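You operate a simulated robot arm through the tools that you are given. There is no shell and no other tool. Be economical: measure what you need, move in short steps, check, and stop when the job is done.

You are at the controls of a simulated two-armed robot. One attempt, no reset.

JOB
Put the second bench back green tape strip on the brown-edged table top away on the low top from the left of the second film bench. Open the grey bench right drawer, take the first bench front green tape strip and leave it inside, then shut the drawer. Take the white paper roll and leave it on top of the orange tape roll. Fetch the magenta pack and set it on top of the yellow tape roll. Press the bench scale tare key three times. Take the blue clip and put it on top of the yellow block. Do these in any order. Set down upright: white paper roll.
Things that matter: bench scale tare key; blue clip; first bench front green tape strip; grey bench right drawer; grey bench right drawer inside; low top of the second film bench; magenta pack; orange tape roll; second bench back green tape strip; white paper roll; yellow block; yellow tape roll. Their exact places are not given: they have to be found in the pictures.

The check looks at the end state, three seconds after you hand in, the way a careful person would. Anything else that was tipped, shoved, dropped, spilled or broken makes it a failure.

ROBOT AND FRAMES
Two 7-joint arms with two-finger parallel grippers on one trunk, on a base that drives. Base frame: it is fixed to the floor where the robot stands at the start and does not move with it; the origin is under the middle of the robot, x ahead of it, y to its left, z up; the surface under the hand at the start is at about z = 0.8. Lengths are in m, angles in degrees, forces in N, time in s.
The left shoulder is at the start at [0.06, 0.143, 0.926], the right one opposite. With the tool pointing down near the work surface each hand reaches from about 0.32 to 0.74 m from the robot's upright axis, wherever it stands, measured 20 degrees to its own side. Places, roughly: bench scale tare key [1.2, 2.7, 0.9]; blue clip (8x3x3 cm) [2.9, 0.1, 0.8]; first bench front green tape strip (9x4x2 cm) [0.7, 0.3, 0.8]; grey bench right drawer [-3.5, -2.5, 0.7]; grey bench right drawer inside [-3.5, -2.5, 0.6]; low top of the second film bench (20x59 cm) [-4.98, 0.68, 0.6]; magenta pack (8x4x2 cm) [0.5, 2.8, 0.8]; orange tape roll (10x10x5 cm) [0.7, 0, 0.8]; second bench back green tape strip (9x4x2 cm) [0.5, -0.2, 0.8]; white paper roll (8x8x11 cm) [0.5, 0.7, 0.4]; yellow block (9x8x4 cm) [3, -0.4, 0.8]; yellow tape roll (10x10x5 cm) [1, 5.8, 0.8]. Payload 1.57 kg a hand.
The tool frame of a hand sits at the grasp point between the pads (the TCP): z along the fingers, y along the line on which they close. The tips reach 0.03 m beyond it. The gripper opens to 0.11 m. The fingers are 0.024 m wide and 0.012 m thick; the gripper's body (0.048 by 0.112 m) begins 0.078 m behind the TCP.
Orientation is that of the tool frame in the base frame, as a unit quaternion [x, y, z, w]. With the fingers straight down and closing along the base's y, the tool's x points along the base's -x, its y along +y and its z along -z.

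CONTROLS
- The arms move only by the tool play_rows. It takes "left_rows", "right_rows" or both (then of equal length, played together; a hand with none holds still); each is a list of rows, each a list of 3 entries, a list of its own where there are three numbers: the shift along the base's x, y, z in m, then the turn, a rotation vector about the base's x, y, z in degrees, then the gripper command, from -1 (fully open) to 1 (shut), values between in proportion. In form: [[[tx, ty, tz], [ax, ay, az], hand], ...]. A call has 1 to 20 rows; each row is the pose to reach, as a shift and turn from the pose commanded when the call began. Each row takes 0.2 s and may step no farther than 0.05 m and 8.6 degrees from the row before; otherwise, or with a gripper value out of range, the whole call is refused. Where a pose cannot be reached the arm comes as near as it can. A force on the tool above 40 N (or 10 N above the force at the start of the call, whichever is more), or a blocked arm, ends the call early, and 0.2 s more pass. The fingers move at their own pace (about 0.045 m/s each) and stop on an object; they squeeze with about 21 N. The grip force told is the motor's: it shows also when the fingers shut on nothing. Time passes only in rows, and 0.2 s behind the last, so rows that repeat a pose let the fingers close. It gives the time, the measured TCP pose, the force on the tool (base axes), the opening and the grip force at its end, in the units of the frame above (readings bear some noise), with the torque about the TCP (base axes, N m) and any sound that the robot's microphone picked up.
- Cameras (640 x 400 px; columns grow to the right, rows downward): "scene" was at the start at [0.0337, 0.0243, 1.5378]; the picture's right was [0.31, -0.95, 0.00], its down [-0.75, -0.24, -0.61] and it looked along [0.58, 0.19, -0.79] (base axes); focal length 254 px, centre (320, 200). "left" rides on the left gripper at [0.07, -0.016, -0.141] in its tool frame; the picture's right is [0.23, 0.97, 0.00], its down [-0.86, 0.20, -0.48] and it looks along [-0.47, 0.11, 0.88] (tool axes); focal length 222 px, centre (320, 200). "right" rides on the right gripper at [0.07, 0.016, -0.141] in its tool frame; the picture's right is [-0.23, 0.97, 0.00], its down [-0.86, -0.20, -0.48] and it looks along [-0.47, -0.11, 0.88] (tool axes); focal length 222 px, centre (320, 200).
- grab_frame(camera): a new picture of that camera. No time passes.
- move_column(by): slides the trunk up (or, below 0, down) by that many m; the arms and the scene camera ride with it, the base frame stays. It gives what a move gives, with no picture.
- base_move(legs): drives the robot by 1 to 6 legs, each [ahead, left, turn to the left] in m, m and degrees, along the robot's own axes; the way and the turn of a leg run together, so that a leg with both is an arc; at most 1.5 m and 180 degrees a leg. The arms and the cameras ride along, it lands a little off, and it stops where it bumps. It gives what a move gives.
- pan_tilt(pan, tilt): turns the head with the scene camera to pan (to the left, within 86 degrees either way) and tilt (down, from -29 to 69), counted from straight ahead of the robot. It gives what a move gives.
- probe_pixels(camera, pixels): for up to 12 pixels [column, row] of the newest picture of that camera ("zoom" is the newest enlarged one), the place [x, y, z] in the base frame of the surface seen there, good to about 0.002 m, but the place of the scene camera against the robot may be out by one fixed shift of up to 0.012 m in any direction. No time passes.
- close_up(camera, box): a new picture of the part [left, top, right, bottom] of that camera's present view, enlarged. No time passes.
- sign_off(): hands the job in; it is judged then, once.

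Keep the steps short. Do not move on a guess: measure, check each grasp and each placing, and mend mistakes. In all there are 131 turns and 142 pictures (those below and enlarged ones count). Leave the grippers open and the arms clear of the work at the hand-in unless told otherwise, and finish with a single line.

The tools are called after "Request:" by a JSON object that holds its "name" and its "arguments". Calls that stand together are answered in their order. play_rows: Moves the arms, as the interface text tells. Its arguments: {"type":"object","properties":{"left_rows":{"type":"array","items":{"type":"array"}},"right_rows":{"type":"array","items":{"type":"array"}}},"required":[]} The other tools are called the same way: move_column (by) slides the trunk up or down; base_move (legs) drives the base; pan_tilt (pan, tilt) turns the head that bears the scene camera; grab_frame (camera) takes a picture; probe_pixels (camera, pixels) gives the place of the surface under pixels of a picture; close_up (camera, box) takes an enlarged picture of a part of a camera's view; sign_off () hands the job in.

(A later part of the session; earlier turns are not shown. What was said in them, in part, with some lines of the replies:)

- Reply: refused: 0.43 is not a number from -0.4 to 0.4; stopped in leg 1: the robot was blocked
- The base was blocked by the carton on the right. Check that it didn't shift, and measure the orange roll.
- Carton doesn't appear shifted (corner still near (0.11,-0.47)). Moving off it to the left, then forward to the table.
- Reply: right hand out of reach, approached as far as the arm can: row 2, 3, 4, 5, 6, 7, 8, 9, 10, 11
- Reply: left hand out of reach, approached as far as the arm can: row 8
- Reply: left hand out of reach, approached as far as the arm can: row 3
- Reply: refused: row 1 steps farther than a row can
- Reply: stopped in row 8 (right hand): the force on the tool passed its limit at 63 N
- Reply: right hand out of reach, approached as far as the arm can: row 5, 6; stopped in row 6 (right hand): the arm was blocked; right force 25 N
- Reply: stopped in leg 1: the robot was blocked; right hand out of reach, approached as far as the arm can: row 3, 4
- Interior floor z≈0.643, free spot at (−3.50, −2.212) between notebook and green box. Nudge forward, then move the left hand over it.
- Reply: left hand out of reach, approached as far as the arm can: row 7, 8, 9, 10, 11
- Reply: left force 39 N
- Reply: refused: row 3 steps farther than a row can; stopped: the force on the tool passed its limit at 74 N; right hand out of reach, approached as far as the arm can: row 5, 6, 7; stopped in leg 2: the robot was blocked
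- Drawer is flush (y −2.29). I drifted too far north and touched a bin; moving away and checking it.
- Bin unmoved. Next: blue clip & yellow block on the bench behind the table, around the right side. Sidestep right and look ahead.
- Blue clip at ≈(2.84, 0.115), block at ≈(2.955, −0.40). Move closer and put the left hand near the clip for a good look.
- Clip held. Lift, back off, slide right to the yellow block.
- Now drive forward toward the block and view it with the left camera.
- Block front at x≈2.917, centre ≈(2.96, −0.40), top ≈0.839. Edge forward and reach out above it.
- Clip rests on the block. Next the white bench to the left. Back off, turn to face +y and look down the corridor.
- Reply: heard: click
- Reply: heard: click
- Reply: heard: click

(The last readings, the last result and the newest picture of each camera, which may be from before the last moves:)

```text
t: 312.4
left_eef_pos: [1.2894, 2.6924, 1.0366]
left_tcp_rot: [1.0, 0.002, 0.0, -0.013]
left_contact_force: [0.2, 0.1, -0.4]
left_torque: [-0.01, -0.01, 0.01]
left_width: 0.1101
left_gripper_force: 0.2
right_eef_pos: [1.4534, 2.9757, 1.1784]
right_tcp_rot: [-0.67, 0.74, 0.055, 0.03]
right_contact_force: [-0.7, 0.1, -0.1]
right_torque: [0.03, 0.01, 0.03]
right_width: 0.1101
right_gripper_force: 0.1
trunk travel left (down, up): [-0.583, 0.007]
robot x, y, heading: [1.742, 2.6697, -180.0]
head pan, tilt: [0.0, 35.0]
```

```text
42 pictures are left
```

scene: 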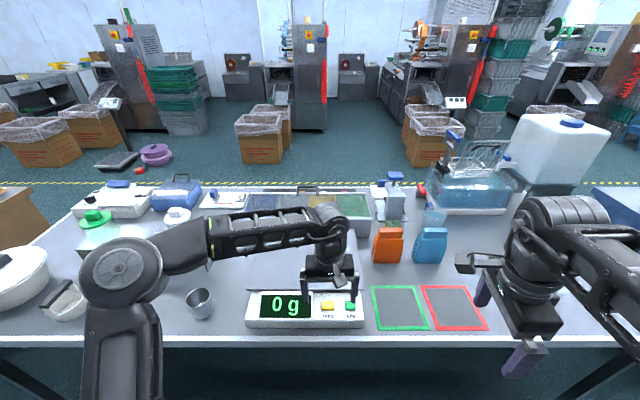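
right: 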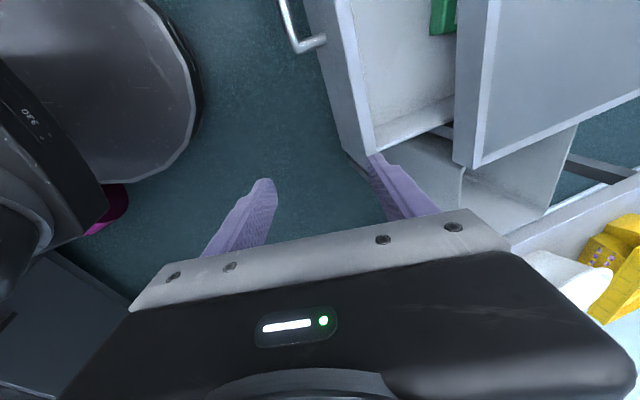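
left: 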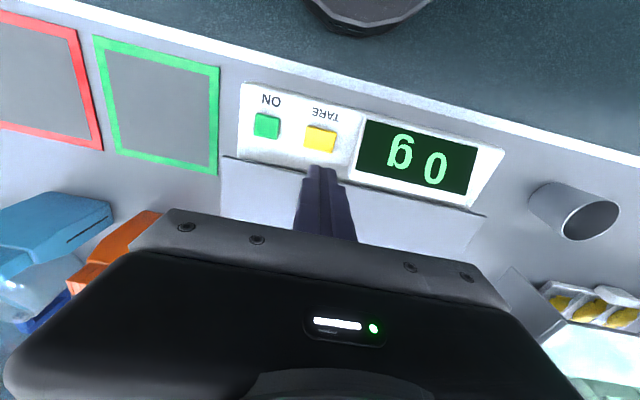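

Three clicks done. Look for the magenta pack on the far (aisle) side of this bench.

Request:
{"name": "close_up", "arguments": {"camera": "scene", "box": [180, 165, 460, 265]}}

Request:
{"name": "close_up", "arguments": {"camera": "scene", "box": [320, 150, 640, 290]}}

```text
2.29 times, centred on (320, 215) of scene
```

zoom: 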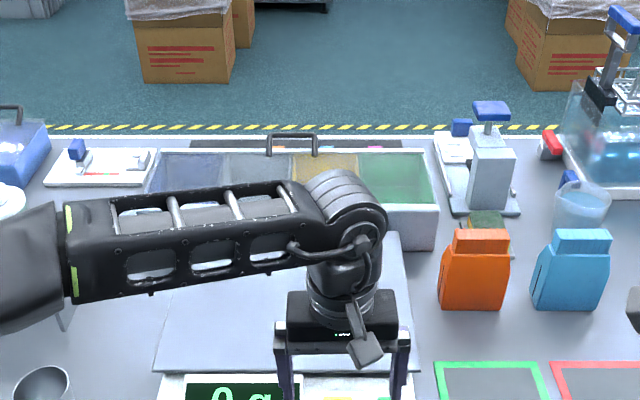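

```text
2.00 times, centred on (480, 220) of scene
```

zoom: 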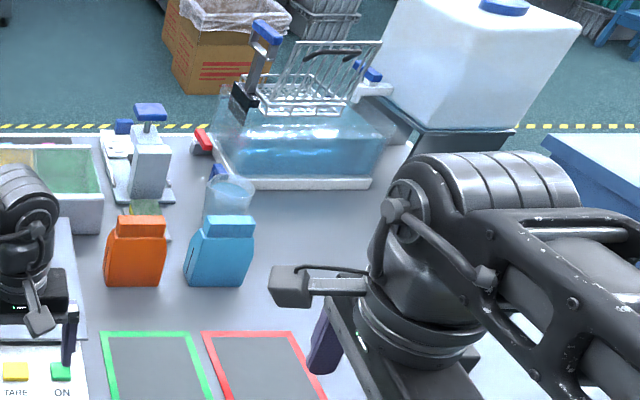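

A magenta bit shows behind the divided box, on the aisle side. Check the gap at the south end of this bench.

Request:
{"name": "pan_tilt", "arguments": {"pan": 55, "tilt": 30}}

Request:
{"name": "grab_frame", "arguments": {"camera": "scene"}}

Request:
{"name": "pan_tilt", "arguments": {"pan": -60, "tilt": 28}}

Request:
{"name": "grab_frame", "arguments": {"camera": "scene"}}

```text
t: 313.6
left_eef_pos: [1.2889, 2.6921, 1.0367]
left_tcp_rot: [1.0, 0.002, -0.001, -0.012]
left_contact_force: [-0.5, -0.4, -0.5]
left_torque: [0.02, 0.0, 0.0]
left_width: 0.11
left_gripper_force: 0.0
right_eef_pos: [1.454, 2.9749, 1.1781]
right_tcp_rot: [-0.67, 0.74, 0.055, 0.031]
right_contact_force: [0.2, 0.4, -0.9]
right_torque: [0.01, 0.0, 0.0]
right_width: 0.1101
right_gripper_force: 0.1
trunk travel left (down, up): [-0.583, 0.007]
robot x, y, heading: [1.743, 2.6666, -180.1]
head pan, tilt: [55.0, 30.0]
```

```text
39 pictures are left
```

scene: 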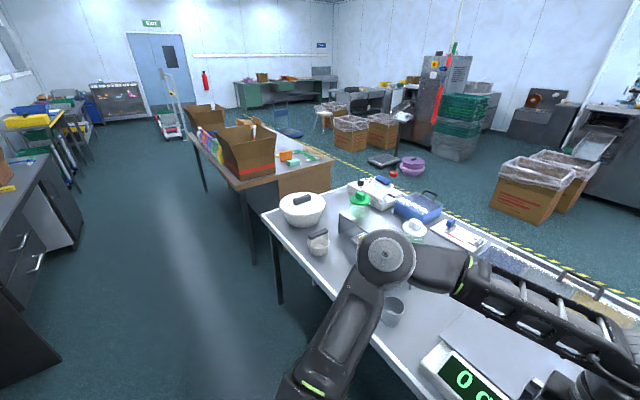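

```text
t: 315.6
left_eef_pos: [1.2903, 2.6933, 1.0373]
left_tcp_rot: [1.0, 0.003, 0.0, -0.011]
left_contact_force: [0.0, -0.3, -0.5]
left_torque: [-0.02, -0.01, 0.01]
left_width: 0.1101
left_gripper_force: 0.1
right_eef_pos: [1.4536, 2.9756, 1.1786]
right_tcp_rot: [-0.67, 0.74, 0.056, 0.031]
right_contact_force: [-0.1, -0.1, -0.1]
right_torque: [0.02, 0.01, 0.02]
right_width: 0.1099
right_gripper_force: 0.0
trunk travel left (down, up): [-0.583, 0.007]
robot x, y, heading: [1.7455, 2.6676, -180.2]
head pan, tilt: [-60.0, 28.0]
```

```text
38 pictures are left
```

scene: 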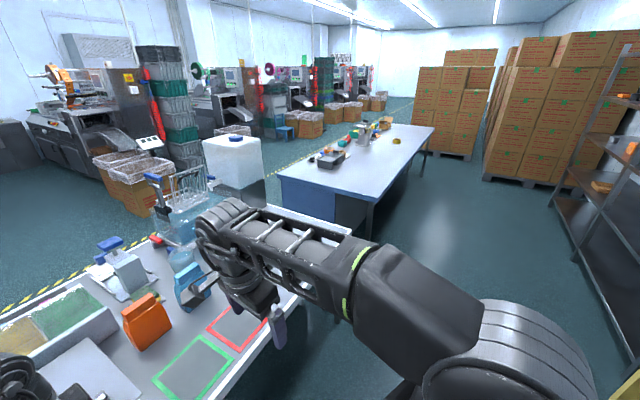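

Request:
{"name": "probe_pixels", "arguments": {"camera": "scene", "pixels": [[396, 141], [372, 203], [437, 127], [300, 178], [345, 235], [260, 185], [335, 190], [283, 176], [560, 195], [400, 180], [320, 240], [360, 240]]}}

Request:
{"name": "close_up", "arguments": {"camera": "scene", "box": [300, 105, 450, 190]}}

```text
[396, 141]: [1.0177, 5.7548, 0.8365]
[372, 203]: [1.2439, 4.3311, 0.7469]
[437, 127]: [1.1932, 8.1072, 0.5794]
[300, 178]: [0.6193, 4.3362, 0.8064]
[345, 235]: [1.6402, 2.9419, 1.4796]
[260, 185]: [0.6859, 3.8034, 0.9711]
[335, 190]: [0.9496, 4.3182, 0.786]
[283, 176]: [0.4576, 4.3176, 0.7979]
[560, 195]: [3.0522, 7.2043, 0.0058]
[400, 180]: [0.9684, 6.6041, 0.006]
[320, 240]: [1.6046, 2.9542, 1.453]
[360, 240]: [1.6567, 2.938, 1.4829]
```

```text
4.27 times, centred on (375, 148) of scene
```

zoom: 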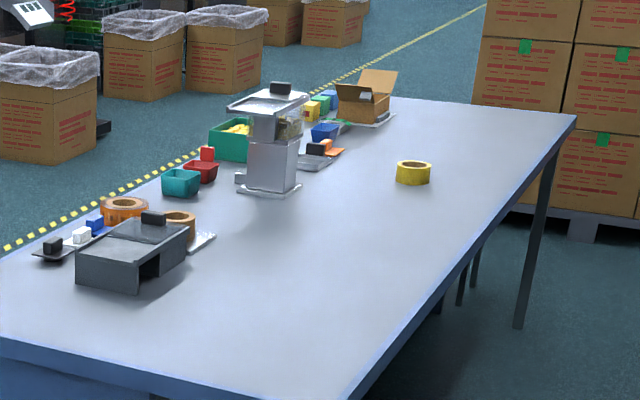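

Request:
{"name": "base_move", "arguments": {"legs": [[-0.15, 0, 0], [0, 1.3, 0]]}}

Request:
{"name": "pan_tilt", "arguments": {"pan": 12, "tilt": 32}}

Request:
{"name": "grab_frame", "arguments": {"camera": "scene"}}

```text
t: 323.0
left_eef_pos: [1.432, 1.4232, 1.0361]
left_tcp_rot: [1.0, -0.002, 0.0, -0.013]
left_contact_force: [-0.6, 0.0, 0.7]
left_torque: [0.03, -0.02, 0.01]
left_width: 0.1103
left_gripper_force: 0.0
right_eef_pos: [1.6001, 1.7048, 1.1778]
right_tcp_rot: [-0.668, 0.742, 0.056, 0.032]
right_contact_force: [-0.2, -0.6, -0.3]
right_torque: [-0.02, -0.01, 0.0]
right_width: 0.1099
right_gripper_force: 0.1
trunk travel left (down, up): [-0.583, 0.007]
robot x, y, heading: [1.8908, 1.3981, 179.8]
head pan, tilt: [-60.0, 28.0]
```

```text
t: 324.4
left_eef_pos: [1.4317, 1.4241, 1.0363]
left_tcp_rot: [1.0, -0.001, 0.0, -0.012]
left_contact_force: [-0.5, -0.2, 0.0]
left_torque: [-0.01, 0.0, 0.01]
left_width: 0.1097
left_gripper_force: 0.0
right_eef_pos: [1.6, 1.7063, 1.178]
right_tcp_rot: [-0.668, 0.742, 0.056, 0.032]
right_contact_force: [-0.7, 0.0, -0.4]
right_torque: [-0.03, 0.01, -0.01]
right_width: 0.11
right_gripper_force: 0.0
trunk travel left (down, up): [-0.583, 0.007]
robot x, y, heading: [1.889, 1.3978, 179.7]
head pan, tilt: [12.0, 32.0]
```

```text
36 pictures are left
```

scene: 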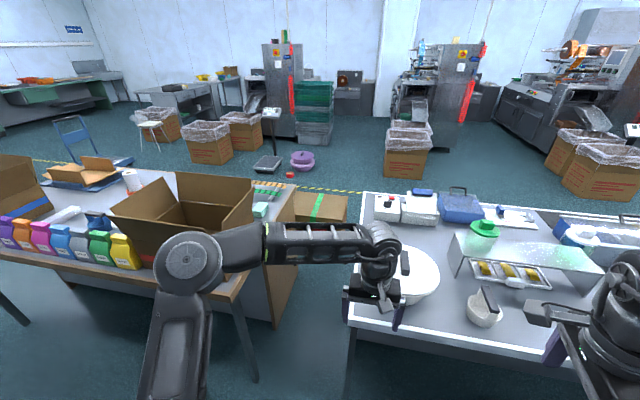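

Request:
{"name": "probe_pixels", "arguments": {"camera": "scene", "pixels": [[349, 325], [362, 200], [355, 260], [296, 230], [280, 300], [345, 205], [320, 220], [258, 375], [350, 360], [325, 260], [250, 195], [294, 200]]}}

```text
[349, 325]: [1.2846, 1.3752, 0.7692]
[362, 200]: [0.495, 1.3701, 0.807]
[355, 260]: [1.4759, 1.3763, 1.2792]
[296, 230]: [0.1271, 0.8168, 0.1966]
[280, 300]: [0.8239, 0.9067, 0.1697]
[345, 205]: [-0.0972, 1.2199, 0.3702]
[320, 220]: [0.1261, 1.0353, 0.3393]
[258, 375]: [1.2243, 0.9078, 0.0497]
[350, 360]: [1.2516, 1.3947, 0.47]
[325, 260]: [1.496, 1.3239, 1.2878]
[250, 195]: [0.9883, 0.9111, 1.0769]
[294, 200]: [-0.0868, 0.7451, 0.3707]
```

Gap is only 0.46 m – too narrow. Going around the south side of the first table.

Request:
{"name": "base_move", "arguments": {"legs": [[-0.0, 1.45, 0.2], [0, 1.4, 0]]}}

Request:
{"name": "base_move", "arguments": {"legs": [[0, 0.1, 0], [1.35, 0, 0], [1.3, 0, 0]]}}

```text
t: 338.3
left_eef_pos: [1.4325, -1.4488, 1.0358]
left_tcp_rot: [1.0, 0.003, 0.0, -0.013]
left_contact_force: [0.9, 0.4, 0.5]
left_torque: [0.0, -0.01, 0.0]
left_width: 0.11
left_gripper_force: 0.0
right_eef_pos: [1.5971, -1.1663, 1.1779]
right_tcp_rot: [-0.671, 0.739, 0.057, 0.031]
right_contact_force: [-0.1, 0.3, -0.2]
right_torque: [0.03, -0.03, 0.03]
right_width: 0.1102
right_gripper_force: 0.1
trunk travel left (down, up): [-0.583, 0.007]
robot x, y, heading: [1.8879, -1.4747, -179.9]
head pan, tilt: [12.0, 32.0]
```

```text
t: 352.0
left_eef_pos: [-1.2363, -1.5413, 1.0366]
left_tcp_rot: [1.0, -0.003, 0.0, -0.012]
left_contact_force: [-0.1, -0.1, -0.2]
left_torque: [0.0, -0.02, -0.04]
left_width: 0.1097
left_gripper_force: 0.1
right_eef_pos: [-1.068, -1.2607, 1.177]
right_tcp_rot: [-0.666, 0.744, 0.055, 0.031]
right_contact_force: [-0.5, -0.1, -0.1]
right_torque: [-0.03, -0.02, 0.04]
right_width: 0.1105
right_gripper_force: 0.0
trunk travel left (down, up): [-0.583, 0.007]
robot x, y, heading: [-0.7817, -1.5731, 179.4]
head pan, tilt: [12.0, 32.0]
```

Request:
{"name": "base_move", "arguments": {"legs": [[0, -1.45, 0.5], [0, -1.45, 0], [0, -1.4, 0], [0, 0, -179]]}}

Request:
{"name": "pan_tilt", "arguments": {"pan": 0, "tilt": 38}}

Request:
{"name": "grab_frame", "arguments": {"camera": "scene"}}

```text
t: 380.2
left_eef_pos: [-0.4037, 2.7789, 1.0359]
left_tcp_rot: [-0.024, 1.0, -0.012, 0.0]
left_contact_force: [-0.3, 0.3, -1.2]
left_torque: [-0.02, -0.01, 0.01]
left_width: 0.11
left_gripper_force: 0.1
right_eef_pos: [-0.5574, 2.4882, 1.1781]
right_tcp_rot: [0.724, 0.687, -0.029, 0.056]
right_contact_force: [-0.7, 0.2, -0.2]
right_torque: [0.01, 0.0, -0.03]
right_width: 0.1099
right_gripper_force: 0.1
trunk travel left (down, up): [-0.583, 0.007]
robot x, y, heading: [-0.8607, 2.7849, 2.4]
head pan, tilt: [12.0, 32.0]
```

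```text
t: 380.9
left_eef_pos: [-0.4048, 2.7793, 1.0367]
left_tcp_rot: [-0.025, 1.0, -0.012, 0.0]
left_contact_force: [0.5, -0.1, 0.4]
left_torque: [0.0, 0.02, -0.01]
left_width: 0.1099
left_gripper_force: 0.1
right_eef_pos: [-0.5567, 2.489, 1.1783]
right_tcp_rot: [0.724, 0.687, -0.03, 0.056]
right_contact_force: [0.6, -0.5, 0.7]
right_torque: [-0.01, -0.01, 0.0]
right_width: 0.1101
right_gripper_force: 0.1
trunk travel left (down, up): [-0.583, 0.007]
robot x, y, heading: [-0.862, 2.7847, 2.2]
head pan, tilt: [0.0, 38.0]
```

```text
35 pictures are left
```

scene: 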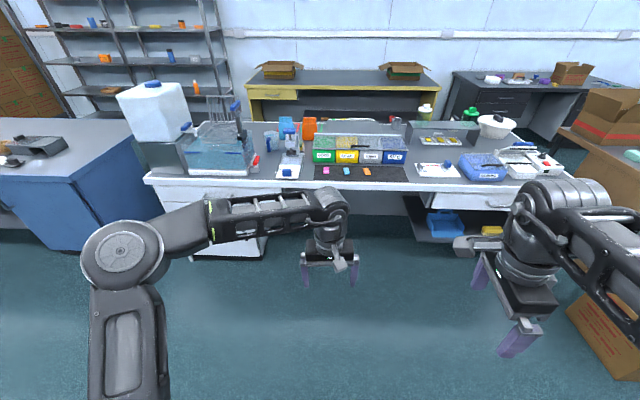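

Magenta item at (326,170) on a dark mat. Zoom and probe.

Request:
{"name": "close_up", "arguments": {"camera": "scene", "box": [300, 130, 428, 200]}}

Request:
{"name": "probe_pixels", "arguments": {"camera": "scene", "pixels": [[326, 170], [323, 170], [330, 170], [326, 176], [346, 171], [330, 160], [300, 185], [340, 188], [326, 182]]}}

```text
5.00 times, centred on (364, 165) of scene
```

zoom: 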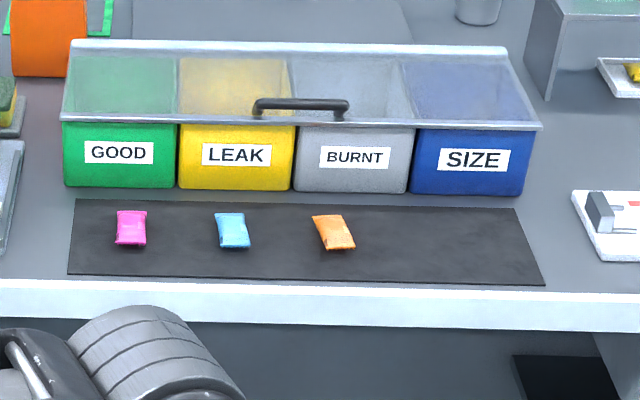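

```text
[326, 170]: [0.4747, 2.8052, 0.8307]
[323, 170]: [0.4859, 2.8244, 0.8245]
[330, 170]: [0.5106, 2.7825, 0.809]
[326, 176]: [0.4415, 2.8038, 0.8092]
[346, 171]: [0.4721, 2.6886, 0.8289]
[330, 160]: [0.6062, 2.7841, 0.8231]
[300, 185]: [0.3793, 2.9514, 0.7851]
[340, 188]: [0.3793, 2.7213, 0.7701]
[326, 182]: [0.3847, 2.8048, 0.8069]
```

Magenta pack at (0.475, 2.805), lying along x. Drive closer and look with the left camera.

Request:
{"name": "base_move", "arguments": {"legs": [[0.05, 0, -2.2], [0.7, 0.03, 0]]}}

Request:
{"name": "grab_frame", "arguments": {"camera": "left"}}

```text
t: 385.3
left_eef_pos: [0.3343, 2.7889, 1.0362]
left_tcp_rot: [0.0, 1.0, -0.012, 0.0]
left_contact_force: [1.2, 0.7, 0.7]
left_torque: [0.01, 0.03, 0.01]
left_width: 0.11
left_gripper_force: 0.1
right_eef_pos: [0.1684, 2.5076, 1.1782]
right_tcp_rot: [0.741, 0.668, -0.033, 0.056]
right_contact_force: [0.6, 0.3, -0.7]
right_torque: [-0.01, 0.03, -0.01]
right_width: 0.1099
right_gripper_force: 0.0
trunk travel left (down, up): [-0.583, 0.007]
robot x, y, heading: [-0.1209, 2.8136, -0.2]
head pan, tilt: [0.0, 38.0]
```

```text
33 pictures are left
```

left: 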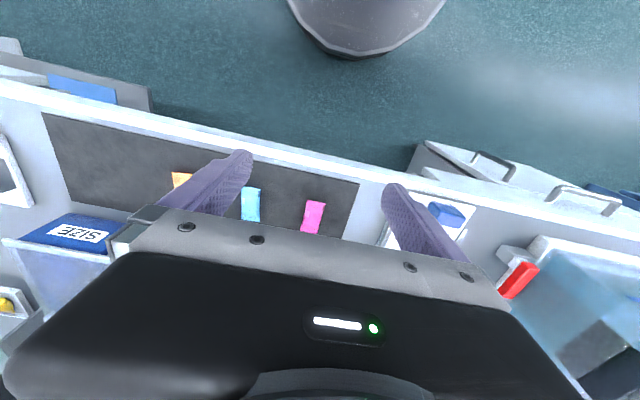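

Request:
{"name": "play_rows", "arguments": {"left_rows": [[[0.03, 0.005, -0.03], [0, 0, 0], -1], [[0.06, 0.01, -0.06], [0, 0, 0], -1], [[0.09, 0.015, -0.09], [0, 0, 0], -1], [[0.12, 0.016, -0.12], [0, 0, 0], -1]]}}

Request:
{"name": "grab_frame", "arguments": {"camera": "left"}}

```text
t: 386.3
left_eef_pos: [0.4599, 2.8031, 0.917]
left_tcp_rot: [0.0, 1.0, -0.011, 0.0]
left_contact_force: [0.3, -0.2, 0.5]
left_torque: [-0.03, 0.01, -0.03]
left_width: 0.11
left_gripper_force: 0.2
right_eef_pos: [0.1692, 2.5066, 1.1782]
right_tcp_rot: [0.741, 0.668, -0.031, 0.055]
right_contact_force: [-0.1, -0.3, -0.2]
right_torque: [-0.01, 0.05, 0.0]
right_width: 0.11
right_gripper_force: 0.0
trunk travel left (down, up): [-0.583, 0.007]
robot x, y, heading: [-0.12, 2.816, -0.1]
head pan, tilt: [0.0, 38.0]
```

```text
32 pictures are left
```

left: 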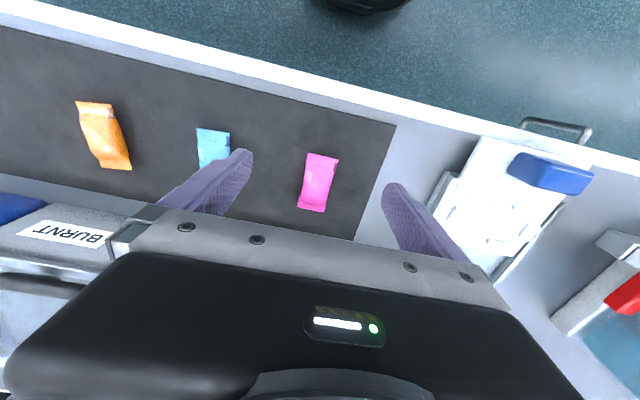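

Request:
{"name": "close_up", "arguments": {"camera": "left", "box": [280, 140, 360, 220]}}

Request:
{"name": "probe_pixels", "arguments": {"camera": "left", "pixels": [[318, 183], [303, 180], [333, 184], [324, 156], [312, 208], [350, 180], [280, 180], [380, 150]]}}

```text
5.00 times, centred on (320, 180) of left
```

zoom: 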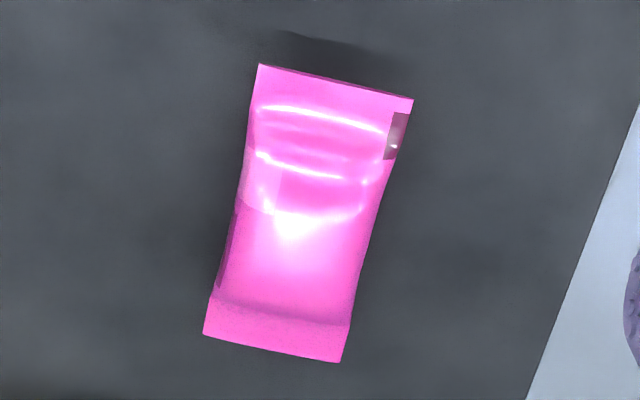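

```text
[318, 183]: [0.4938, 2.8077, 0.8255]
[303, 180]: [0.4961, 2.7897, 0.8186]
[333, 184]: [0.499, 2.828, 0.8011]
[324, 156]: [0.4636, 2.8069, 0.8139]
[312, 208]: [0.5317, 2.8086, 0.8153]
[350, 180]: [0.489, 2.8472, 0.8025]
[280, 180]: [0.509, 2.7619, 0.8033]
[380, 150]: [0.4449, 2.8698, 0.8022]
```

Request:
{"name": "play_rows", "arguments": {"left_rows": [[[0.034, 0.004, -0.02], [0, 0, 0], -1], [[0.034, 0.004, -0.055], [0, 0, 0], -0.6], [[0.034, 0.004, -0.075], [0, 0, 0], -0.5], [[0.034, 0.004, -0.08], [0, 0, 0], -0.3], [[0.034, 0.004, -0.081], [0, 0, 0], 0.2], [[0.034, 0.004, -0.081], [0, 0, 0], 1], [[0.034, 0.004, -0.081], [0, 0, 0], 1], [[0.034, 0.004, -0.081], [0, 0, 0], 1], [[0.034, 0.004, -0.06], [0, 0, 0], 1], [[0.034, 0.004, -0.02], [0, 0, 0], 1], [[0.02, 0.004, 0.02], [0, 0, 0], 1], [[0.0, 0.004, 0.06], [0, 0, 0], 1], [[-0.03, 0.0, 0.1], [0, 0, 0], 1]]}}

Request:
{"name": "grab_frame", "arguments": {"camera": "left"}}

```text
refused: row 13 steps farther than a row can; nothing moved
```

```text
30 pictures are left
```

left: 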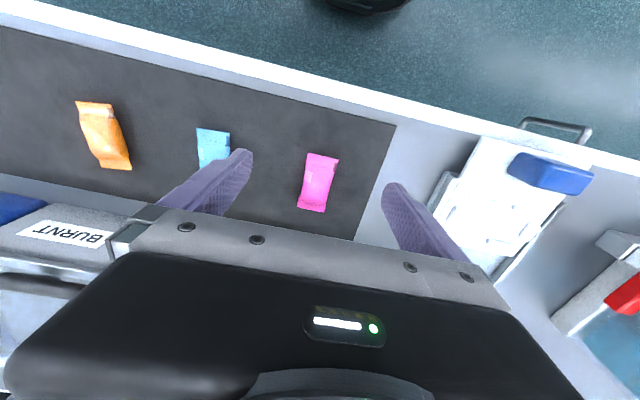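

Request:
{"name": "play_rows", "arguments": {"left_rows": [[[0.034, 0.004, -0.02], [0, 0, 0], -0.6], [[0.034, 0.004, -0.055], [0, 0, 0], -0.5], [[0.034, 0.004, -0.075], [0, 0, 0], -0.5], [[0.034, 0.004, -0.08], [0, 0, 0], -0.3], [[0.034, 0.004, -0.081], [0, 0, 0], 0.2], [[0.034, 0.004, -0.081], [0, 0, 0], 1], [[0.034, 0.004, -0.081], [0, 0, 0], 1], [[0.034, 0.004, -0.081], [0, 0, 0], 1], [[0.034, 0.004, -0.06], [0, 0, 0], 1], [[0.034, 0.004, -0.02], [0, 0, 0], 1], [[0.02, 0.004, 0.02], [0, 0, 0], 1], [[0.0, 0.004, 0.06], [0, 0, 0], 1], [[-0.02, 0.002, 0.1], [0, 0, 0], 1]]}}

Request:
{"name": "grab_frame", "arguments": {"camera": "left"}}

```text
t: 389.1
left_eef_pos: [0.4319, 2.808, 1.0152]
left_tcp_rot: [0.0, 1.0, -0.013, 0.0]
left_contact_force: [-0.5, 0.8, 0.3]
left_torque: [-0.02, -0.02, 0.04]
left_width: 0.0328
left_gripper_force: 20.6
right_eef_pos: [0.1672, 2.5067, 1.1777]
right_tcp_rot: [0.742, 0.668, -0.032, 0.055]
right_contact_force: [0.4, -0.5, -1.2]
right_torque: [0.03, -0.04, 0.0]
right_width: 0.1101
right_gripper_force: 0.2
trunk travel left (down, up): [-0.583, 0.007]
robot x, y, heading: [-0.1218, 2.8146, -0.3]
head pan, tilt: [0.0, 38.0]
```

```text
29 pictures are left
```

left: 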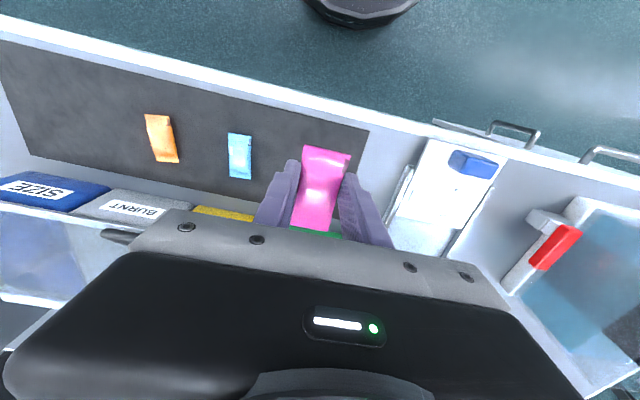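

Pack held. Back into the aisle and drive north, then look at table 2's far end.

Request:
{"name": "base_move", "arguments": {"legs": [[-0.45, 0, 0.3], [0, 1.45, 0], [0, 1.45, 0]]}}

Request:
{"name": "pan_tilt", "arguments": {"pan": 30, "tilt": 28}}

Request:
{"name": "grab_frame", "arguments": {"camera": "scene"}}

```text
t: 405.3
left_eef_pos: [-0.1074, 5.7335, 1.0156]
left_tcp_rot: [-0.045, 0.999, -0.013, 0.0]
left_contact_force: [0.9, 1.3, -0.3]
left_torque: [0.02, 0.0, 0.03]
left_width: 0.0326
left_gripper_force: 21.0
right_eef_pos: [-0.3451, 5.4103, 1.1772]
right_tcp_rot: [0.711, 0.7, -0.029, 0.058]
right_contact_force: [-0.1, 0.2, 0.6]
right_torque: [0.0, 0.0, 0.04]
right_width: 0.1101
right_gripper_force: 0.1
trunk travel left (down, up): [-0.583, 0.007]
robot x, y, heading: [-0.6592, 5.693, 4.8]
head pan, tilt: [0.0, 38.0]
```

```text
t: 406.3
left_eef_pos: [-0.1069, 5.7325, 1.0157]
left_tcp_rot: [-0.045, 0.999, -0.013, 0.001]
left_contact_force: [0.0, -0.8, 0.5]
left_torque: [0.0, 0.0, 0.0]
left_width: 0.0326
left_gripper_force: 21.3
right_eef_pos: [-0.3438, 5.4104, 1.1775]
right_tcp_rot: [0.711, 0.701, -0.029, 0.059]
right_contact_force: [-0.3, -0.8, -0.6]
right_torque: [0.0, -0.03, 0.0]
right_width: 0.11
right_gripper_force: 0.0
trunk travel left (down, up): [-0.583, 0.007]
robot x, y, heading: [-0.6601, 5.6948, 4.8]
head pan, tilt: [30.0, 28.0]
```

```text
28 pictures are left
```

scene: 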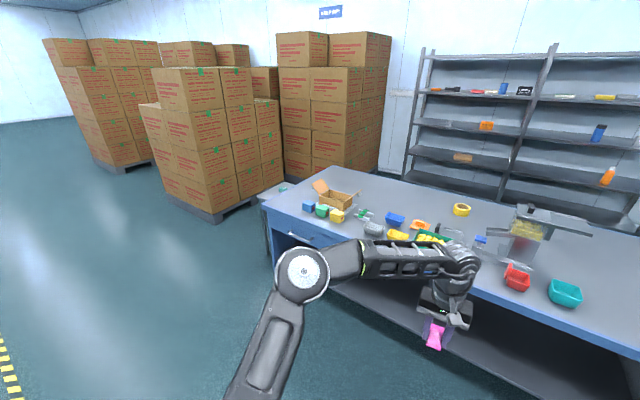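

Request:
{"name": "probe_pixels", "arguments": {"camera": "scene", "pixels": [[265, 205], [328, 168], [213, 218], [280, 180], [270, 235], [405, 178], [275, 190], [462, 209], [375, 172], [350, 172], [462, 217], [350, 235]]}}

Request:
{"name": "close_up", "arguments": {"camera": "scene", "box": [180, 130, 436, 290]}}

```text
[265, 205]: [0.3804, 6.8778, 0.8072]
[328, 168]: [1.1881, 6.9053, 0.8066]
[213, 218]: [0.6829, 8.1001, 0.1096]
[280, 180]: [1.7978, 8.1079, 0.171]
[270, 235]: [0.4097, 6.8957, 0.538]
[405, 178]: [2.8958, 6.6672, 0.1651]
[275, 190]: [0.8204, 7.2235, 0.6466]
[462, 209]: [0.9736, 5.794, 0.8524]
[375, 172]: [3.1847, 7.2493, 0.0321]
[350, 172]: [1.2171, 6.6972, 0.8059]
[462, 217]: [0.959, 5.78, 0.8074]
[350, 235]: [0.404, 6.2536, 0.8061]
```

```text
2.50 times, centred on (308, 210) of scene
```

zoom: 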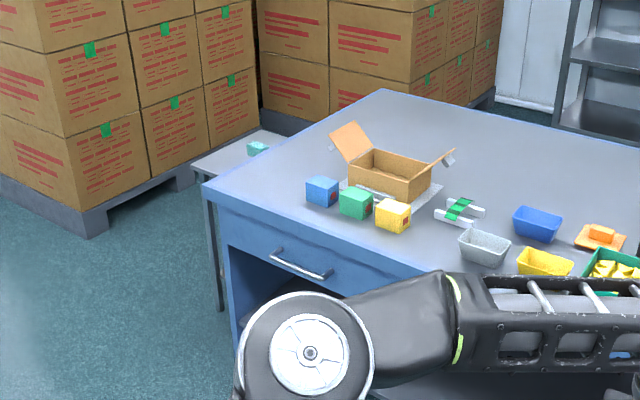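

The roll (≈(1.0, 5.79)) is only reachable from the corridor side. I'll take the known clear route around the south.

Request:
{"name": "base_move", "arguments": {"legs": [[0, 0, -4.8], [-0.12, -1.45, 0], [0, -1.45, 0], [0, -1.45, 0]]}}

```text
t: 427.6
left_eef_pos: [-0.3257, 1.3284, 1.0161]
left_tcp_rot: [0.006, 1.0, -0.013, 0.0]
left_contact_force: [0.1, -0.3, -0.8]
left_torque: [0.03, -0.01, -0.01]
left_width: 0.0328
left_gripper_force: 20.7
right_eef_pos: [-0.5947, 1.0314, 1.1785]
right_tcp_rot: [0.746, 0.663, -0.031, 0.056]
right_contact_force: [-0.2, -0.3, -0.9]
right_torque: [0.02, 0.01, 0.01]
right_width: 0.1101
right_gripper_force: 0.0
trunk travel left (down, up): [-0.583, 0.007]
robot x, y, heading: [-0.8807, 1.3488, -1.0]
head pan, tilt: [30.0, 28.0]
```

Request:
{"name": "base_move", "arguments": {"legs": [[0.1, -0.3, 1.0], [0, -1.3, 0], [0, -1.35, 0], [1.35, 0, 0.5], [1.3, 0, 0]]}}

```text
t: 454.8
left_eef_pos: [2.4204, -1.6381, 1.0142]
left_tcp_rot: [0.017, 1.0, -0.012, 0.0]
left_contact_force: [0.0, 0.4, -0.2]
left_torque: [0.0, -0.01, -0.01]
left_width: 0.0328
left_gripper_force: 20.9
right_eef_pos: [2.1455, -1.9303, 1.1783]
right_tcp_rot: [0.753, 0.655, -0.032, 0.055]
right_contact_force: [0.8, -0.6, -0.6]
right_torque: [-0.03, 0.01, -0.01]
right_width: 0.1101
right_gripper_force: 0.0
trunk travel left (down, up): [-0.583, 0.007]
robot x, y, heading: [1.8598, -1.609, -2.1]
head pan, tilt: [30.0, 28.0]
```

Request:
{"name": "base_move", "arguments": {"legs": [[0, 0, 92.5], [1.4, 0, 1], [1.4, 0, 1], [1.4, 0, 1]]}}

```text
t: 478.5
left_eef_pos: [1.6382, 3.0797, 1.0163]
left_tcp_rot: [0.736, -0.677, 0.008, -0.009]
left_contact_force: [0.6, -0.5, 0.0]
left_torque: [-0.01, 0.0, -0.02]
left_width: 0.0327
left_gripper_force: 21.0
right_eef_pos: [1.9607, 2.8411, 1.1774]
right_tcp_rot: [0.01, 0.998, 0.019, 0.061]
right_contact_force: [-0.6, 0.8, -0.4]
right_torque: [-0.01, 0.02, 0.01]
right_width: 0.11
right_gripper_force: 0.1
trunk travel left (down, up): [-0.583, 0.007]
robot x, y, heading: [1.6798, 2.525, 94.7]
head pan, tilt: [30.0, 28.0]
```

Request:
{"name": "base_move", "arguments": {"legs": [[0, 0, -5.5], [1.4, -0.05, 0], [1.4, 0, 0], [0.45, 0, 0], [0, 0, 90]]}}

Request:
{"name": "pan_tilt", "arguments": {"pan": 0, "tilt": 45}}

Request:
{"name": "grab_frame", "arguments": {"camera": "scene"}}

```text
t: 498.7
left_eef_pos: [1.1399, 5.753, 1.0155]
left_tcp_rot: [1.0, 0.014, 0.0, -0.012]
left_contact_force: [0.2, -0.3, 0.2]
left_torque: [-0.01, 0.02, 0.0]
left_width: 0.0326
left_gripper_force: 20.4
right_eef_pos: [1.3956, 6.0608, 1.1782]
right_tcp_rot: [-0.678, 0.732, 0.057, 0.031]
right_contact_force: [0.4, 1.0, -0.6]
right_torque: [0.01, -0.01, 0.01]
right_width: 0.1098
right_gripper_force: 0.0
trunk travel left (down, up): [-0.583, 0.007]
robot x, y, heading: [1.6939, 5.7614, -178.7]
head pan, tilt: [30.0, 28.0]
```

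```text
t: 499.6
left_eef_pos: [1.1384, 5.754, 1.0168]
left_tcp_rot: [1.0, 0.014, 0.0, -0.012]
left_contact_force: [-0.3, -0.5, -0.3]
left_torque: [0.02, -0.01, -0.01]
left_width: 0.0326
left_gripper_force: 21.5
right_eef_pos: [1.3973, 6.062, 1.179]
right_tcp_rot: [-0.679, 0.732, 0.056, 0.03]
right_contact_force: [-0.1, 0.7, -0.3]
right_torque: [0.02, -0.01, -0.02]
right_width: 0.1099
right_gripper_force: 0.1
trunk travel left (down, up): [-0.583, 0.007]
robot x, y, heading: [1.6971, 5.7641, -178.7]
head pan, tilt: [0.0, 45.0]
```

```text
26 pictures are left
```

scene: 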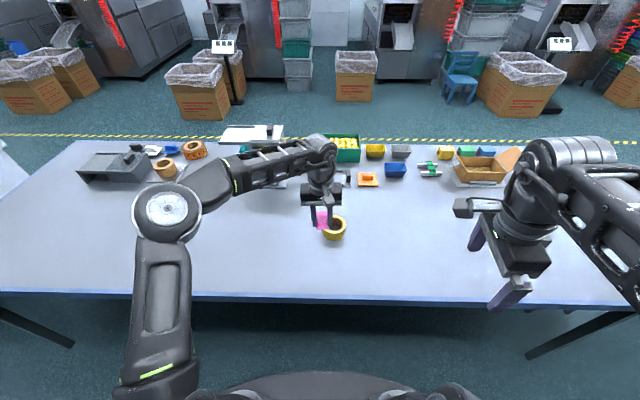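

The yellow roll at (333,227) is just ahead of the left hand. View with the left camera.

Request:
{"name": "grab_frame", "arguments": {"camera": "left"}}

Request:
{"name": "probe_pixels", "arguments": {"camera": "scene", "pixels": [[334, 221], [345, 225], [335, 238], [328, 235], [341, 219], [344, 232], [340, 255]]}}

```text
25 pictures are left
```

left: 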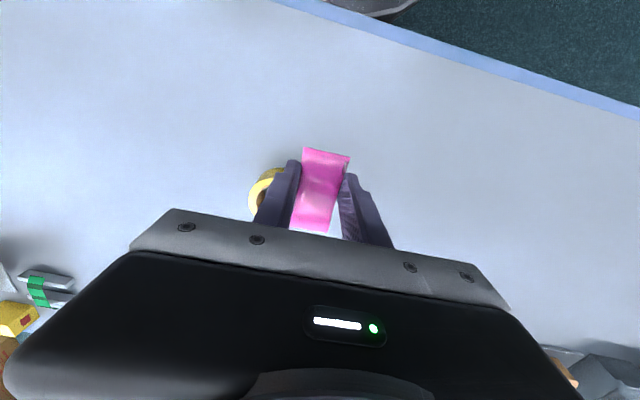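

```text
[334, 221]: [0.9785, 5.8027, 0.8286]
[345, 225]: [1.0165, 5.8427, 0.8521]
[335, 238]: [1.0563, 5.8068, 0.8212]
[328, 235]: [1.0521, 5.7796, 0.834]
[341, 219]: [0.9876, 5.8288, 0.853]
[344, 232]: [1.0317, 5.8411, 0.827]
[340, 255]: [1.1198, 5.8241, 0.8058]
```

Request:
{"name": "play_rows", "arguments": {"left_rows": [[[0.02, -0.04, 0], [0, 0, 0], 1], [[0.04, -0.08, 0], [0, 0, 0], 1], [[0.04, -0.1, 0], [0, 0, 0], 1]]}}

Request:
{"name": "close_up", "arguments": {"camera": "left", "box": [140, 130, 300, 230]}}

```text
t: 500.4
left_eef_pos: [1.1796, 5.6562, 1.0153]
left_tcp_rot: [1.0, 0.014, -0.001, -0.012]
left_contact_force: [-0.3, -0.1, 0.0]
left_torque: [0.01, -0.01, 0.01]
left_width: 0.0329
left_gripper_force: 21.4
right_eef_pos: [1.3951, 6.0612, 1.1779]
right_tcp_rot: [-0.679, 0.732, 0.057, 0.031]
right_contact_force: [0.0, -0.3, 0.2]
right_torque: [0.0, -0.01, 0.02]
right_width: 0.1098
right_gripper_force: 0.1
trunk travel left (down, up): [-0.583, 0.007]
robot x, y, heading: [1.6978, 5.7616, -178.8]
head pan, tilt: [0.0, 45.0]
```

```text
4.00 times, centred on (220, 180) of left
```

zoom: 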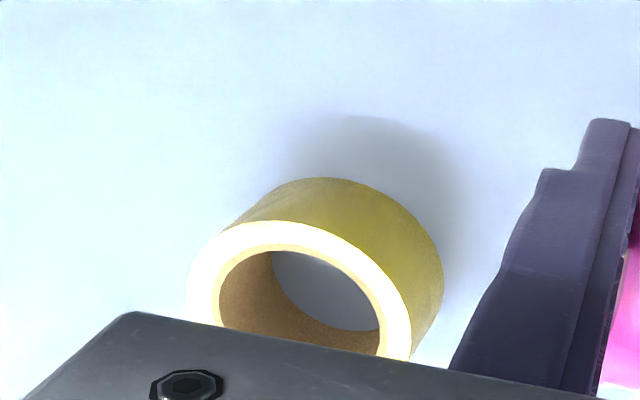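

Request:
{"name": "probe_pixels", "arguments": {"camera": "zoom", "pixels": [[200, 262], [275, 225], [345, 243], [392, 292], [405, 340], [193, 300], [222, 270], [285, 253], [345, 275], [376, 330], [335, 295], [218, 310]]}}

```text
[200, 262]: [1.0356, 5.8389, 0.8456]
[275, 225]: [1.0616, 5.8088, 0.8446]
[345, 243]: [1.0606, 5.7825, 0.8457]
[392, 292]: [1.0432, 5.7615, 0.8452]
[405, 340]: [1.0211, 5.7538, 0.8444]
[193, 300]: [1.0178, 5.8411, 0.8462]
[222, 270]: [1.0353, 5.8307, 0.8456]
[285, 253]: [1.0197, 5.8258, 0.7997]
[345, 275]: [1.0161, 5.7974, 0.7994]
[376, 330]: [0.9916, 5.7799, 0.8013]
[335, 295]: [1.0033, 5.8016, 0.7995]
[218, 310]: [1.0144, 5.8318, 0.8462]
```

Roll centre fits (1.019, 5.797), rim top 0.8455, hole radius ≈0.036; pack (7.7 cm long) must be centred so its corners sit on the rim. Move above.

Request:
{"name": "play_rows", "arguments": {"left_rows": [[[-0.03, 0.03, 0], [0, 0, 0], 1], [[-0.06, 0.06, 0], [0, 0, 0], 1], [[-0.09, 0.09, 0], [0, 0, 0], 1], [[-0.12, 0.115, 0], [0, 0, 0], 1], [[-0.145, 0.135, -0.02], [0, 0, 0], 1], [[-0.1566, 0.1408, -0.05], [0, 0, 0], 1], [[-0.1566, 0.1408, -0.09], [0, 0, 0], 1]]}}

Request:
{"name": "grab_frame", "arguments": {"camera": "left"}}

Request:
{"name": "close_up", "arguments": {"camera": "scene", "box": [270, 180, 398, 260]}}

```text
t: 502.0
left_eef_pos: [1.0339, 5.7851, 0.9259]
left_tcp_rot: [1.0, 0.014, -0.001, -0.012]
left_contact_force: [0.1, 0.0, -0.2]
left_torque: [-0.01, 0.01, -0.01]
left_width: 0.0326
left_gripper_force: 21.5
left hand out of reach, approached as far as the arm can: row 5, 6, 7
right_eef_pos: [1.3934, 6.0608, 1.1771]
right_tcp_rot: [-0.678, 0.732, 0.056, 0.032]
right_contact_force: [-0.7, -0.6, -0.1]
right_torque: [0.04, -0.04, 0.01]
right_width: 0.11
right_gripper_force: 0.1
trunk travel left (down, up): [-0.583, 0.007]
robot x, y, heading: [1.6949, 5.7612, -178.6]
head pan, tilt: [0.0, 45.0]
```

```text
23 pictures are left
```

left: 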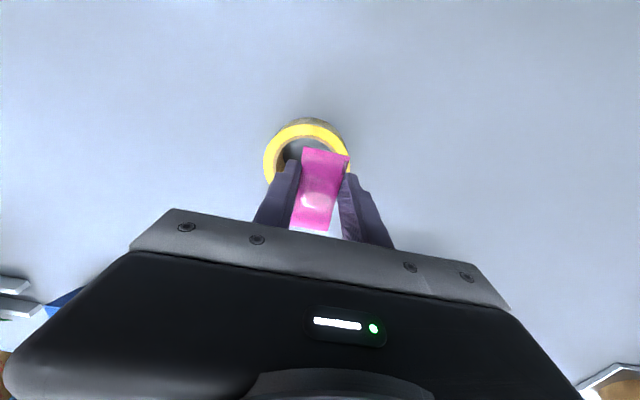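

```text
5.00 times, centred on (334, 220) of scene
```

zoom: 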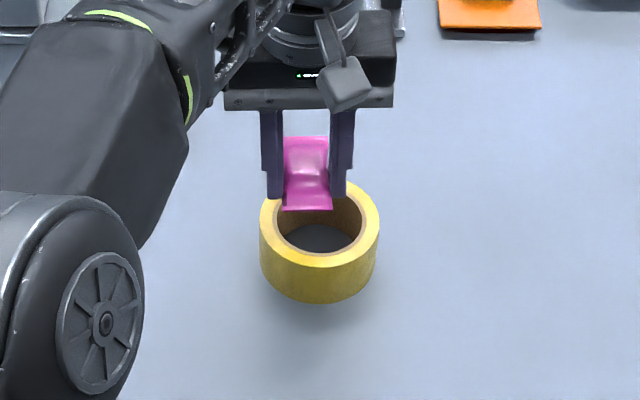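

Reach limited; drive 8 cm closer, then re-measure the rim.

Request:
{"name": "base_move", "arguments": {"legs": [[0.08, -0.01, 0]]}}

Request:
{"name": "play_rows", "arguments": {"left_rows": [[[0.0, 0, 0], [0, 0, 0], 1]]}}

Request:
{"name": "grab_frame", "arguments": {"camera": "left"}}

```text
t: 503.1
left_eef_pos: [0.9493, 5.7937, 0.9265]
left_tcp_rot: [1.0, 0.015, -0.001, -0.013]
left_contact_force: [-1.4, 0.3, -1.0]
left_torque: [0.01, -0.02, 0.0]
left_width: 0.0326
left_gripper_force: 21.1
right_eef_pos: [1.3098, 6.0696, 1.1784]
right_tcp_rot: [-0.679, 0.731, 0.056, 0.031]
right_contact_force: [-0.1, 0.1, 0.8]
right_torque: [-0.03, -0.05, 0.03]
right_width: 0.1098
right_gripper_force: 0.0
trunk travel left (down, up): [-0.583, 0.007]
robot x, y, heading: [1.6149, 5.7708, -178.7]
head pan, tilt: [0.0, 45.0]
```

```text
t: 503.5
left_eef_pos: [0.9512, 5.7938, 0.9257]
left_tcp_rot: [1.0, 0.014, -0.001, -0.012]
left_contact_force: [1.3, -0.8, -0.1]
left_torque: [0.0, 0.0, 0.02]
left_width: 0.0325
left_gripper_force: 20.9
right_eef_pos: [1.3098, 6.0684, 1.1771]
right_tcp_rot: [-0.679, 0.731, 0.056, 0.031]
right_contact_force: [0.3, -0.8, -0.3]
right_torque: [-0.01, 0.0, 0.03]
right_width: 0.1099
right_gripper_force: 0.0
trunk travel left (down, up): [-0.583, 0.007]
robot x, y, heading: [1.611, 5.7684, -178.6]
head pan, tilt: [0.0, 45.0]
```

```text
21 pictures are left
```

left: 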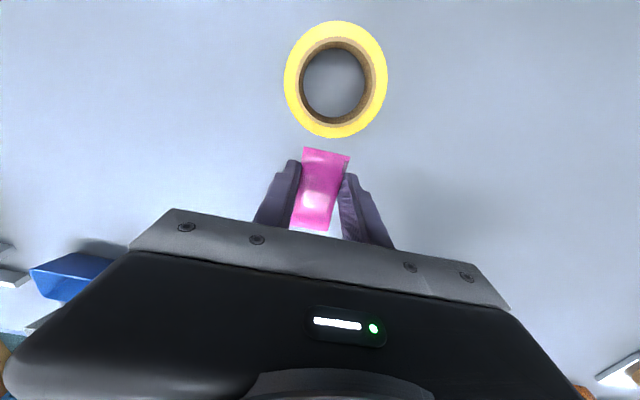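

Clear view of the whole rim now.

Request:
{"name": "probe_pixels", "arguments": {"camera": "left", "pixels": [[287, 82], [384, 82], [336, 24], [336, 134], [304, 40], [368, 120], [301, 85], [371, 85], [336, 45], [334, 122], [326, 155], [312, 222]]}}

```text
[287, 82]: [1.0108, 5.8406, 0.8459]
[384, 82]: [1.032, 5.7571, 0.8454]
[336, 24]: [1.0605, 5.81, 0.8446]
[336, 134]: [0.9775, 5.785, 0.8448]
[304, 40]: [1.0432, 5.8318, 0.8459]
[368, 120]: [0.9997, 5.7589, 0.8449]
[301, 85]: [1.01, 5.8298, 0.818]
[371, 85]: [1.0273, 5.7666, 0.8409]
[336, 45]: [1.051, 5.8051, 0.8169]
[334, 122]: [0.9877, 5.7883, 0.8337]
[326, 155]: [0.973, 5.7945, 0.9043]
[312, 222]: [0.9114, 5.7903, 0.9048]
```

Rim centre (1.0205, 5.797), hole radius ≈0.034; pack centre is 8 mm ahead of TCP. Move over and lower.

Request:
{"name": "play_rows", "arguments": {"left_rows": [[[0.035, 0.002, 0], [0, 0, 0], 1], [[0.07, 0.004, 0], [0, 0, 0], 1], [[0.0775, 0.004, 0], [0, 0, 0], 1], [[0.0775, 0.004, -0.02], [0, 0, 0], 1], [[0.0775, 0.004, -0.036], [0, 0, 0], 1]]}}

Request:
{"name": "grab_frame", "arguments": {"camera": "left"}}

Request:
{"name": "close_up", "arguments": {"camera": "scene", "box": [270, 200, 430, 300]}}

```text
t: 504.7
left_eef_pos: [1.0288, 5.7975, 0.8915]
left_tcp_rot: [1.0, 0.015, 0.0, -0.012]
left_contact_force: [0.2, 0.3, 0.2]
left_torque: [0.0, 0.01, -0.01]
left_width: 0.0327
left_gripper_force: 20.8
right_eef_pos: [1.3124, 6.069, 1.1774]
right_tcp_rot: [-0.679, 0.731, 0.056, 0.031]
right_contact_force: [0.5, 0.1, 0.1]
right_torque: [0.0, -0.02, -0.01]
right_width: 0.11
right_gripper_force: 0.0
trunk travel left (down, up): [-0.583, 0.007]
robot x, y, heading: [1.6103, 5.7692, -178.6]
head pan, tilt: [0.0, 45.0]
```

```text
20 pictures are left
```

left: 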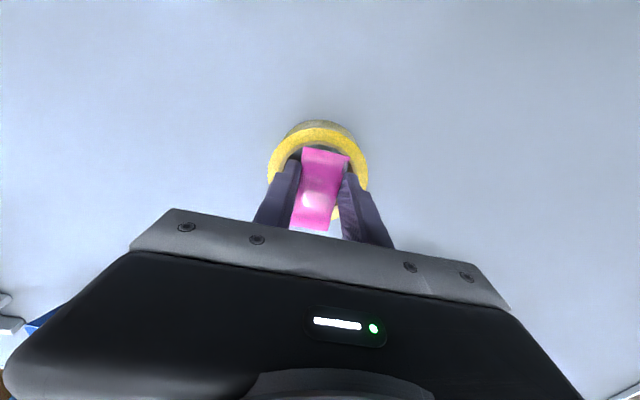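

```text
4.00 times, centred on (350, 250) of scene
```

zoom: 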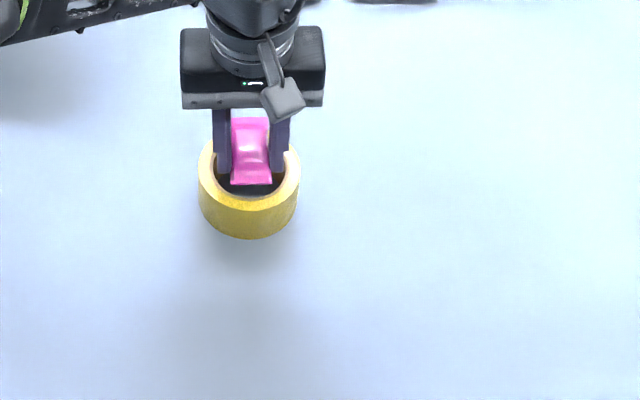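

Request:
{"name": "probe_pixels", "arguments": {"camera": "left", "pixels": [[305, 150], [346, 158], [325, 153], [293, 226], [325, 228], [311, 227], [325, 130], [362, 165], [272, 170]]}}

```text
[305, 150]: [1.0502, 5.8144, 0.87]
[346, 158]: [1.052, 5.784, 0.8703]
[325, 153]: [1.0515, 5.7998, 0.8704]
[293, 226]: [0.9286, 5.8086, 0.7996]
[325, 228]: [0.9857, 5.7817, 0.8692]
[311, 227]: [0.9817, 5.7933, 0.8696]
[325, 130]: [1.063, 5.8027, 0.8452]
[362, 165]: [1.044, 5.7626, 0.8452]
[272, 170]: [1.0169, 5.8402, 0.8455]
```

Pack is centred after a +3.5 mm shift. Lower to where fingertips stay just above the rim, release, lift straight up.

Request:
{"name": "play_rows", "arguments": {"left_rows": [[[0.0035, 0, 0], [0, 0, 0], 1], [[0.0035, 0, -0.008], [0, 0, 0], 1], [[0.0035, 0, -0.012], [0, 0, 0], 1], [[0.0035, 0, -0.0145], [0, 0, 0], 1], [[0.0035, 0, -0.0145], [0, 0, 0], 1], [[0.0035, 0, -0.0145], [0, 0, 0], 0.3], [[0.0035, 0, -0.0145], [0, 0, 0], 0.1], [[0.0035, 0, -0.0145], [0, 0, 0], 0.1], [[0.0035, 0, -0.0145], [0, 0, 0], 0.1], [[0.0035, 0, 0.01], [0, 0, 0], 0.1], [[0.0035, 0, 0.04], [0, 0, 0], 0.1], [[0.0035, 0, 0.08], [0, 0, 0], 0.1]]}}

Request:
{"name": "grab_frame", "arguments": {"camera": "left"}}

Request:
{"name": "close_up", "arguments": {"camera": "scene", "box": [270, 200, 430, 300]}}

```text
t: 507.3
left_eef_pos: [1.0332, 5.7954, 0.9714]
left_tcp_rot: [1.0, 0.015, -0.001, -0.011]
left_contact_force: [0.7, -1.1, 0.0]
left_torque: [-0.03, -0.03, -0.02]
left_width: 0.0495
left_gripper_force: 0.0
right_eef_pos: [1.3121, 6.0685, 1.1777]
right_tcp_rot: [-0.679, 0.731, 0.057, 0.03]
right_contact_force: [-0.1, 0.0, -1.1]
right_torque: [0.01, -0.04, 0.03]
right_width: 0.1101
right_gripper_force: 0.0
trunk travel left (down, up): [-0.583, 0.007]
robot x, y, heading: [1.6087, 5.7668, -178.6]
head pan, tilt: [0.0, 45.0]
```

```text
18 pictures are left
```

left: 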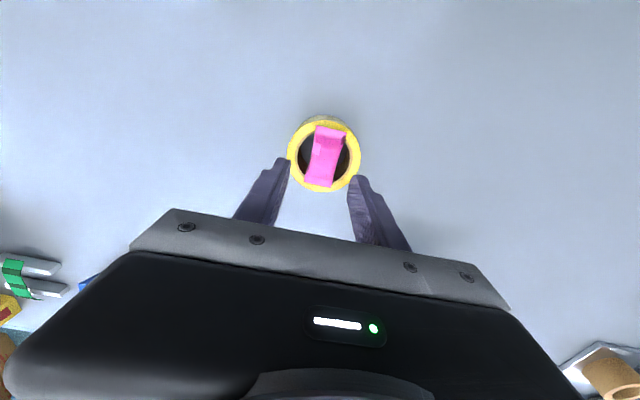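

```text
4.00 times, centred on (350, 250) of scene
```

zoom: 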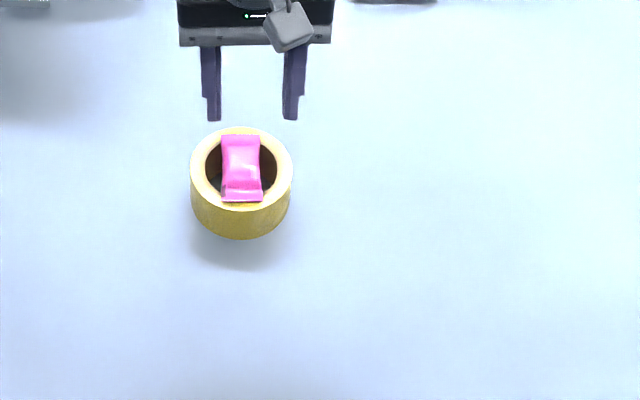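

The pack spans the rim. Inspect closely for level support.

Request:
{"name": "close_up", "arguments": {"camera": "left", "box": [280, 105, 370, 205]}}

Request:
{"name": "probe_pixels", "arguments": {"camera": "left", "pixels": [[330, 130], [318, 130], [342, 134], [325, 155], [318, 183], [306, 180], [330, 184], [295, 155]]}}

```text
4.00 times, centred on (325, 155) of left
```

zoom: 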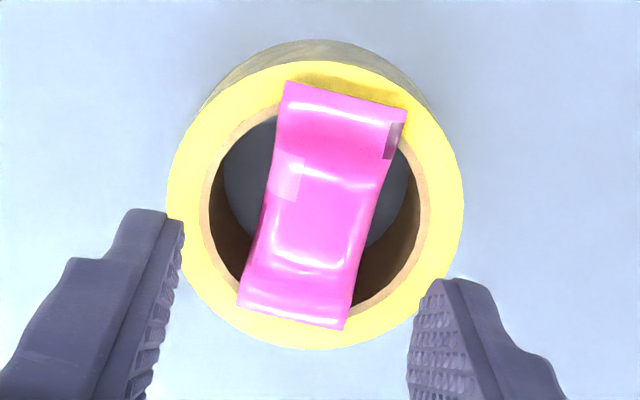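

```text
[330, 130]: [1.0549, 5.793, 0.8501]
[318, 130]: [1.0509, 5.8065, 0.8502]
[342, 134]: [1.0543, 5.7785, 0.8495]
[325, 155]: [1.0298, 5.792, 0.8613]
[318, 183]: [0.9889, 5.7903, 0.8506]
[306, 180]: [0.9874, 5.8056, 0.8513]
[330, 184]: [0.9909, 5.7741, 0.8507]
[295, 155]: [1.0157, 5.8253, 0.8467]
```

Pack level on both rim sides (z≈0.850). Lift, open fully and back away.

Request:
{"name": "play_rows", "arguments": {"left_rows": [[[0, 0, 0.03], [0, 0, 0], 0.1], [[0.03, 0, 0.05], [0, 0, 0], -1], [[0.07, 0, 0.06], [0, 0, 0], -1], [[0.11, 0, 0.06], [0, 0, 0], -1]]}}

Request:
{"name": "base_move", "arguments": {"legs": [[-0.3, 0, 0]]}}

Request:
{"name": "close_up", "arguments": {"camera": "scene", "box": [240, 130, 400, 230]}}

```text
t: 508.3
left_eef_pos: [1.1445, 5.7963, 1.0311]
left_tcp_rot: [1.0, 0.015, -0.001, -0.012]
left_contact_force: [0.0, -0.5, -0.5]
left_torque: [0.0, 0.0, 0.01]
left_width: 0.1103
left_gripper_force: 0.0
right_eef_pos: [1.3128, 6.0697, 1.1787]
right_tcp_rot: [-0.678, 0.732, 0.057, 0.03]
right_contact_force: [0.0, 0.2, 0.4]
right_torque: [-0.04, 0.06, -0.04]
right_width: 0.11
right_gripper_force: 0.0
trunk travel left (down, up): [-0.583, 0.007]
robot x, y, heading: [1.61, 5.7654, -178.7]
head pan, tilt: [0.0, 45.0]
```

```text
t: 510.4
left_eef_pos: [1.4493, 5.8048, 1.0316]
left_tcp_rot: [1.0, 0.014, -0.001, -0.013]
left_contact_force: [0.3, 0.2, -1.0]
left_torque: [0.01, -0.01, -0.02]
left_width: 0.1102
left_gripper_force: 0.1
right_eef_pos: [1.6165, 6.0759, 1.178]
right_tcp_rot: [-0.677, 0.733, 0.057, 0.03]
right_contact_force: [1.0, 0.1, 0.4]
right_torque: [-0.01, 0.0, 0.01]
right_width: 0.1099
right_gripper_force: 0.0
trunk travel left (down, up): [-0.583, 0.007]
robot x, y, heading: [1.9135, 5.7774, -178.8]
head pan, tilt: [0.0, 45.0]
```

```text
4.00 times, centred on (320, 180) of scene
```

zoom: 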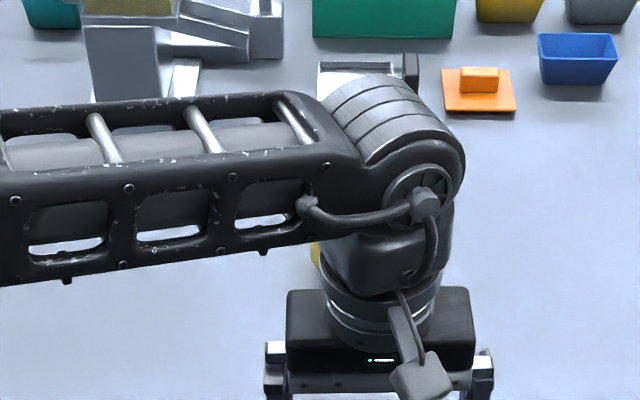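

All six parts are done, both grippers are open and the arms are clear of the work. Handing in.

Request:
{"name": "sign_off", "arguments": {}}

```text
The job is handed in.
```

All six tasks are done and the job is handed in: both green strips, the white roll, the magenta pack and the blue clip are placed, and the tare key was pressed three times with a click each; the base bumped a floor carton, a bin and something unseen near the magenta spools, none of which looked moved afterwards.
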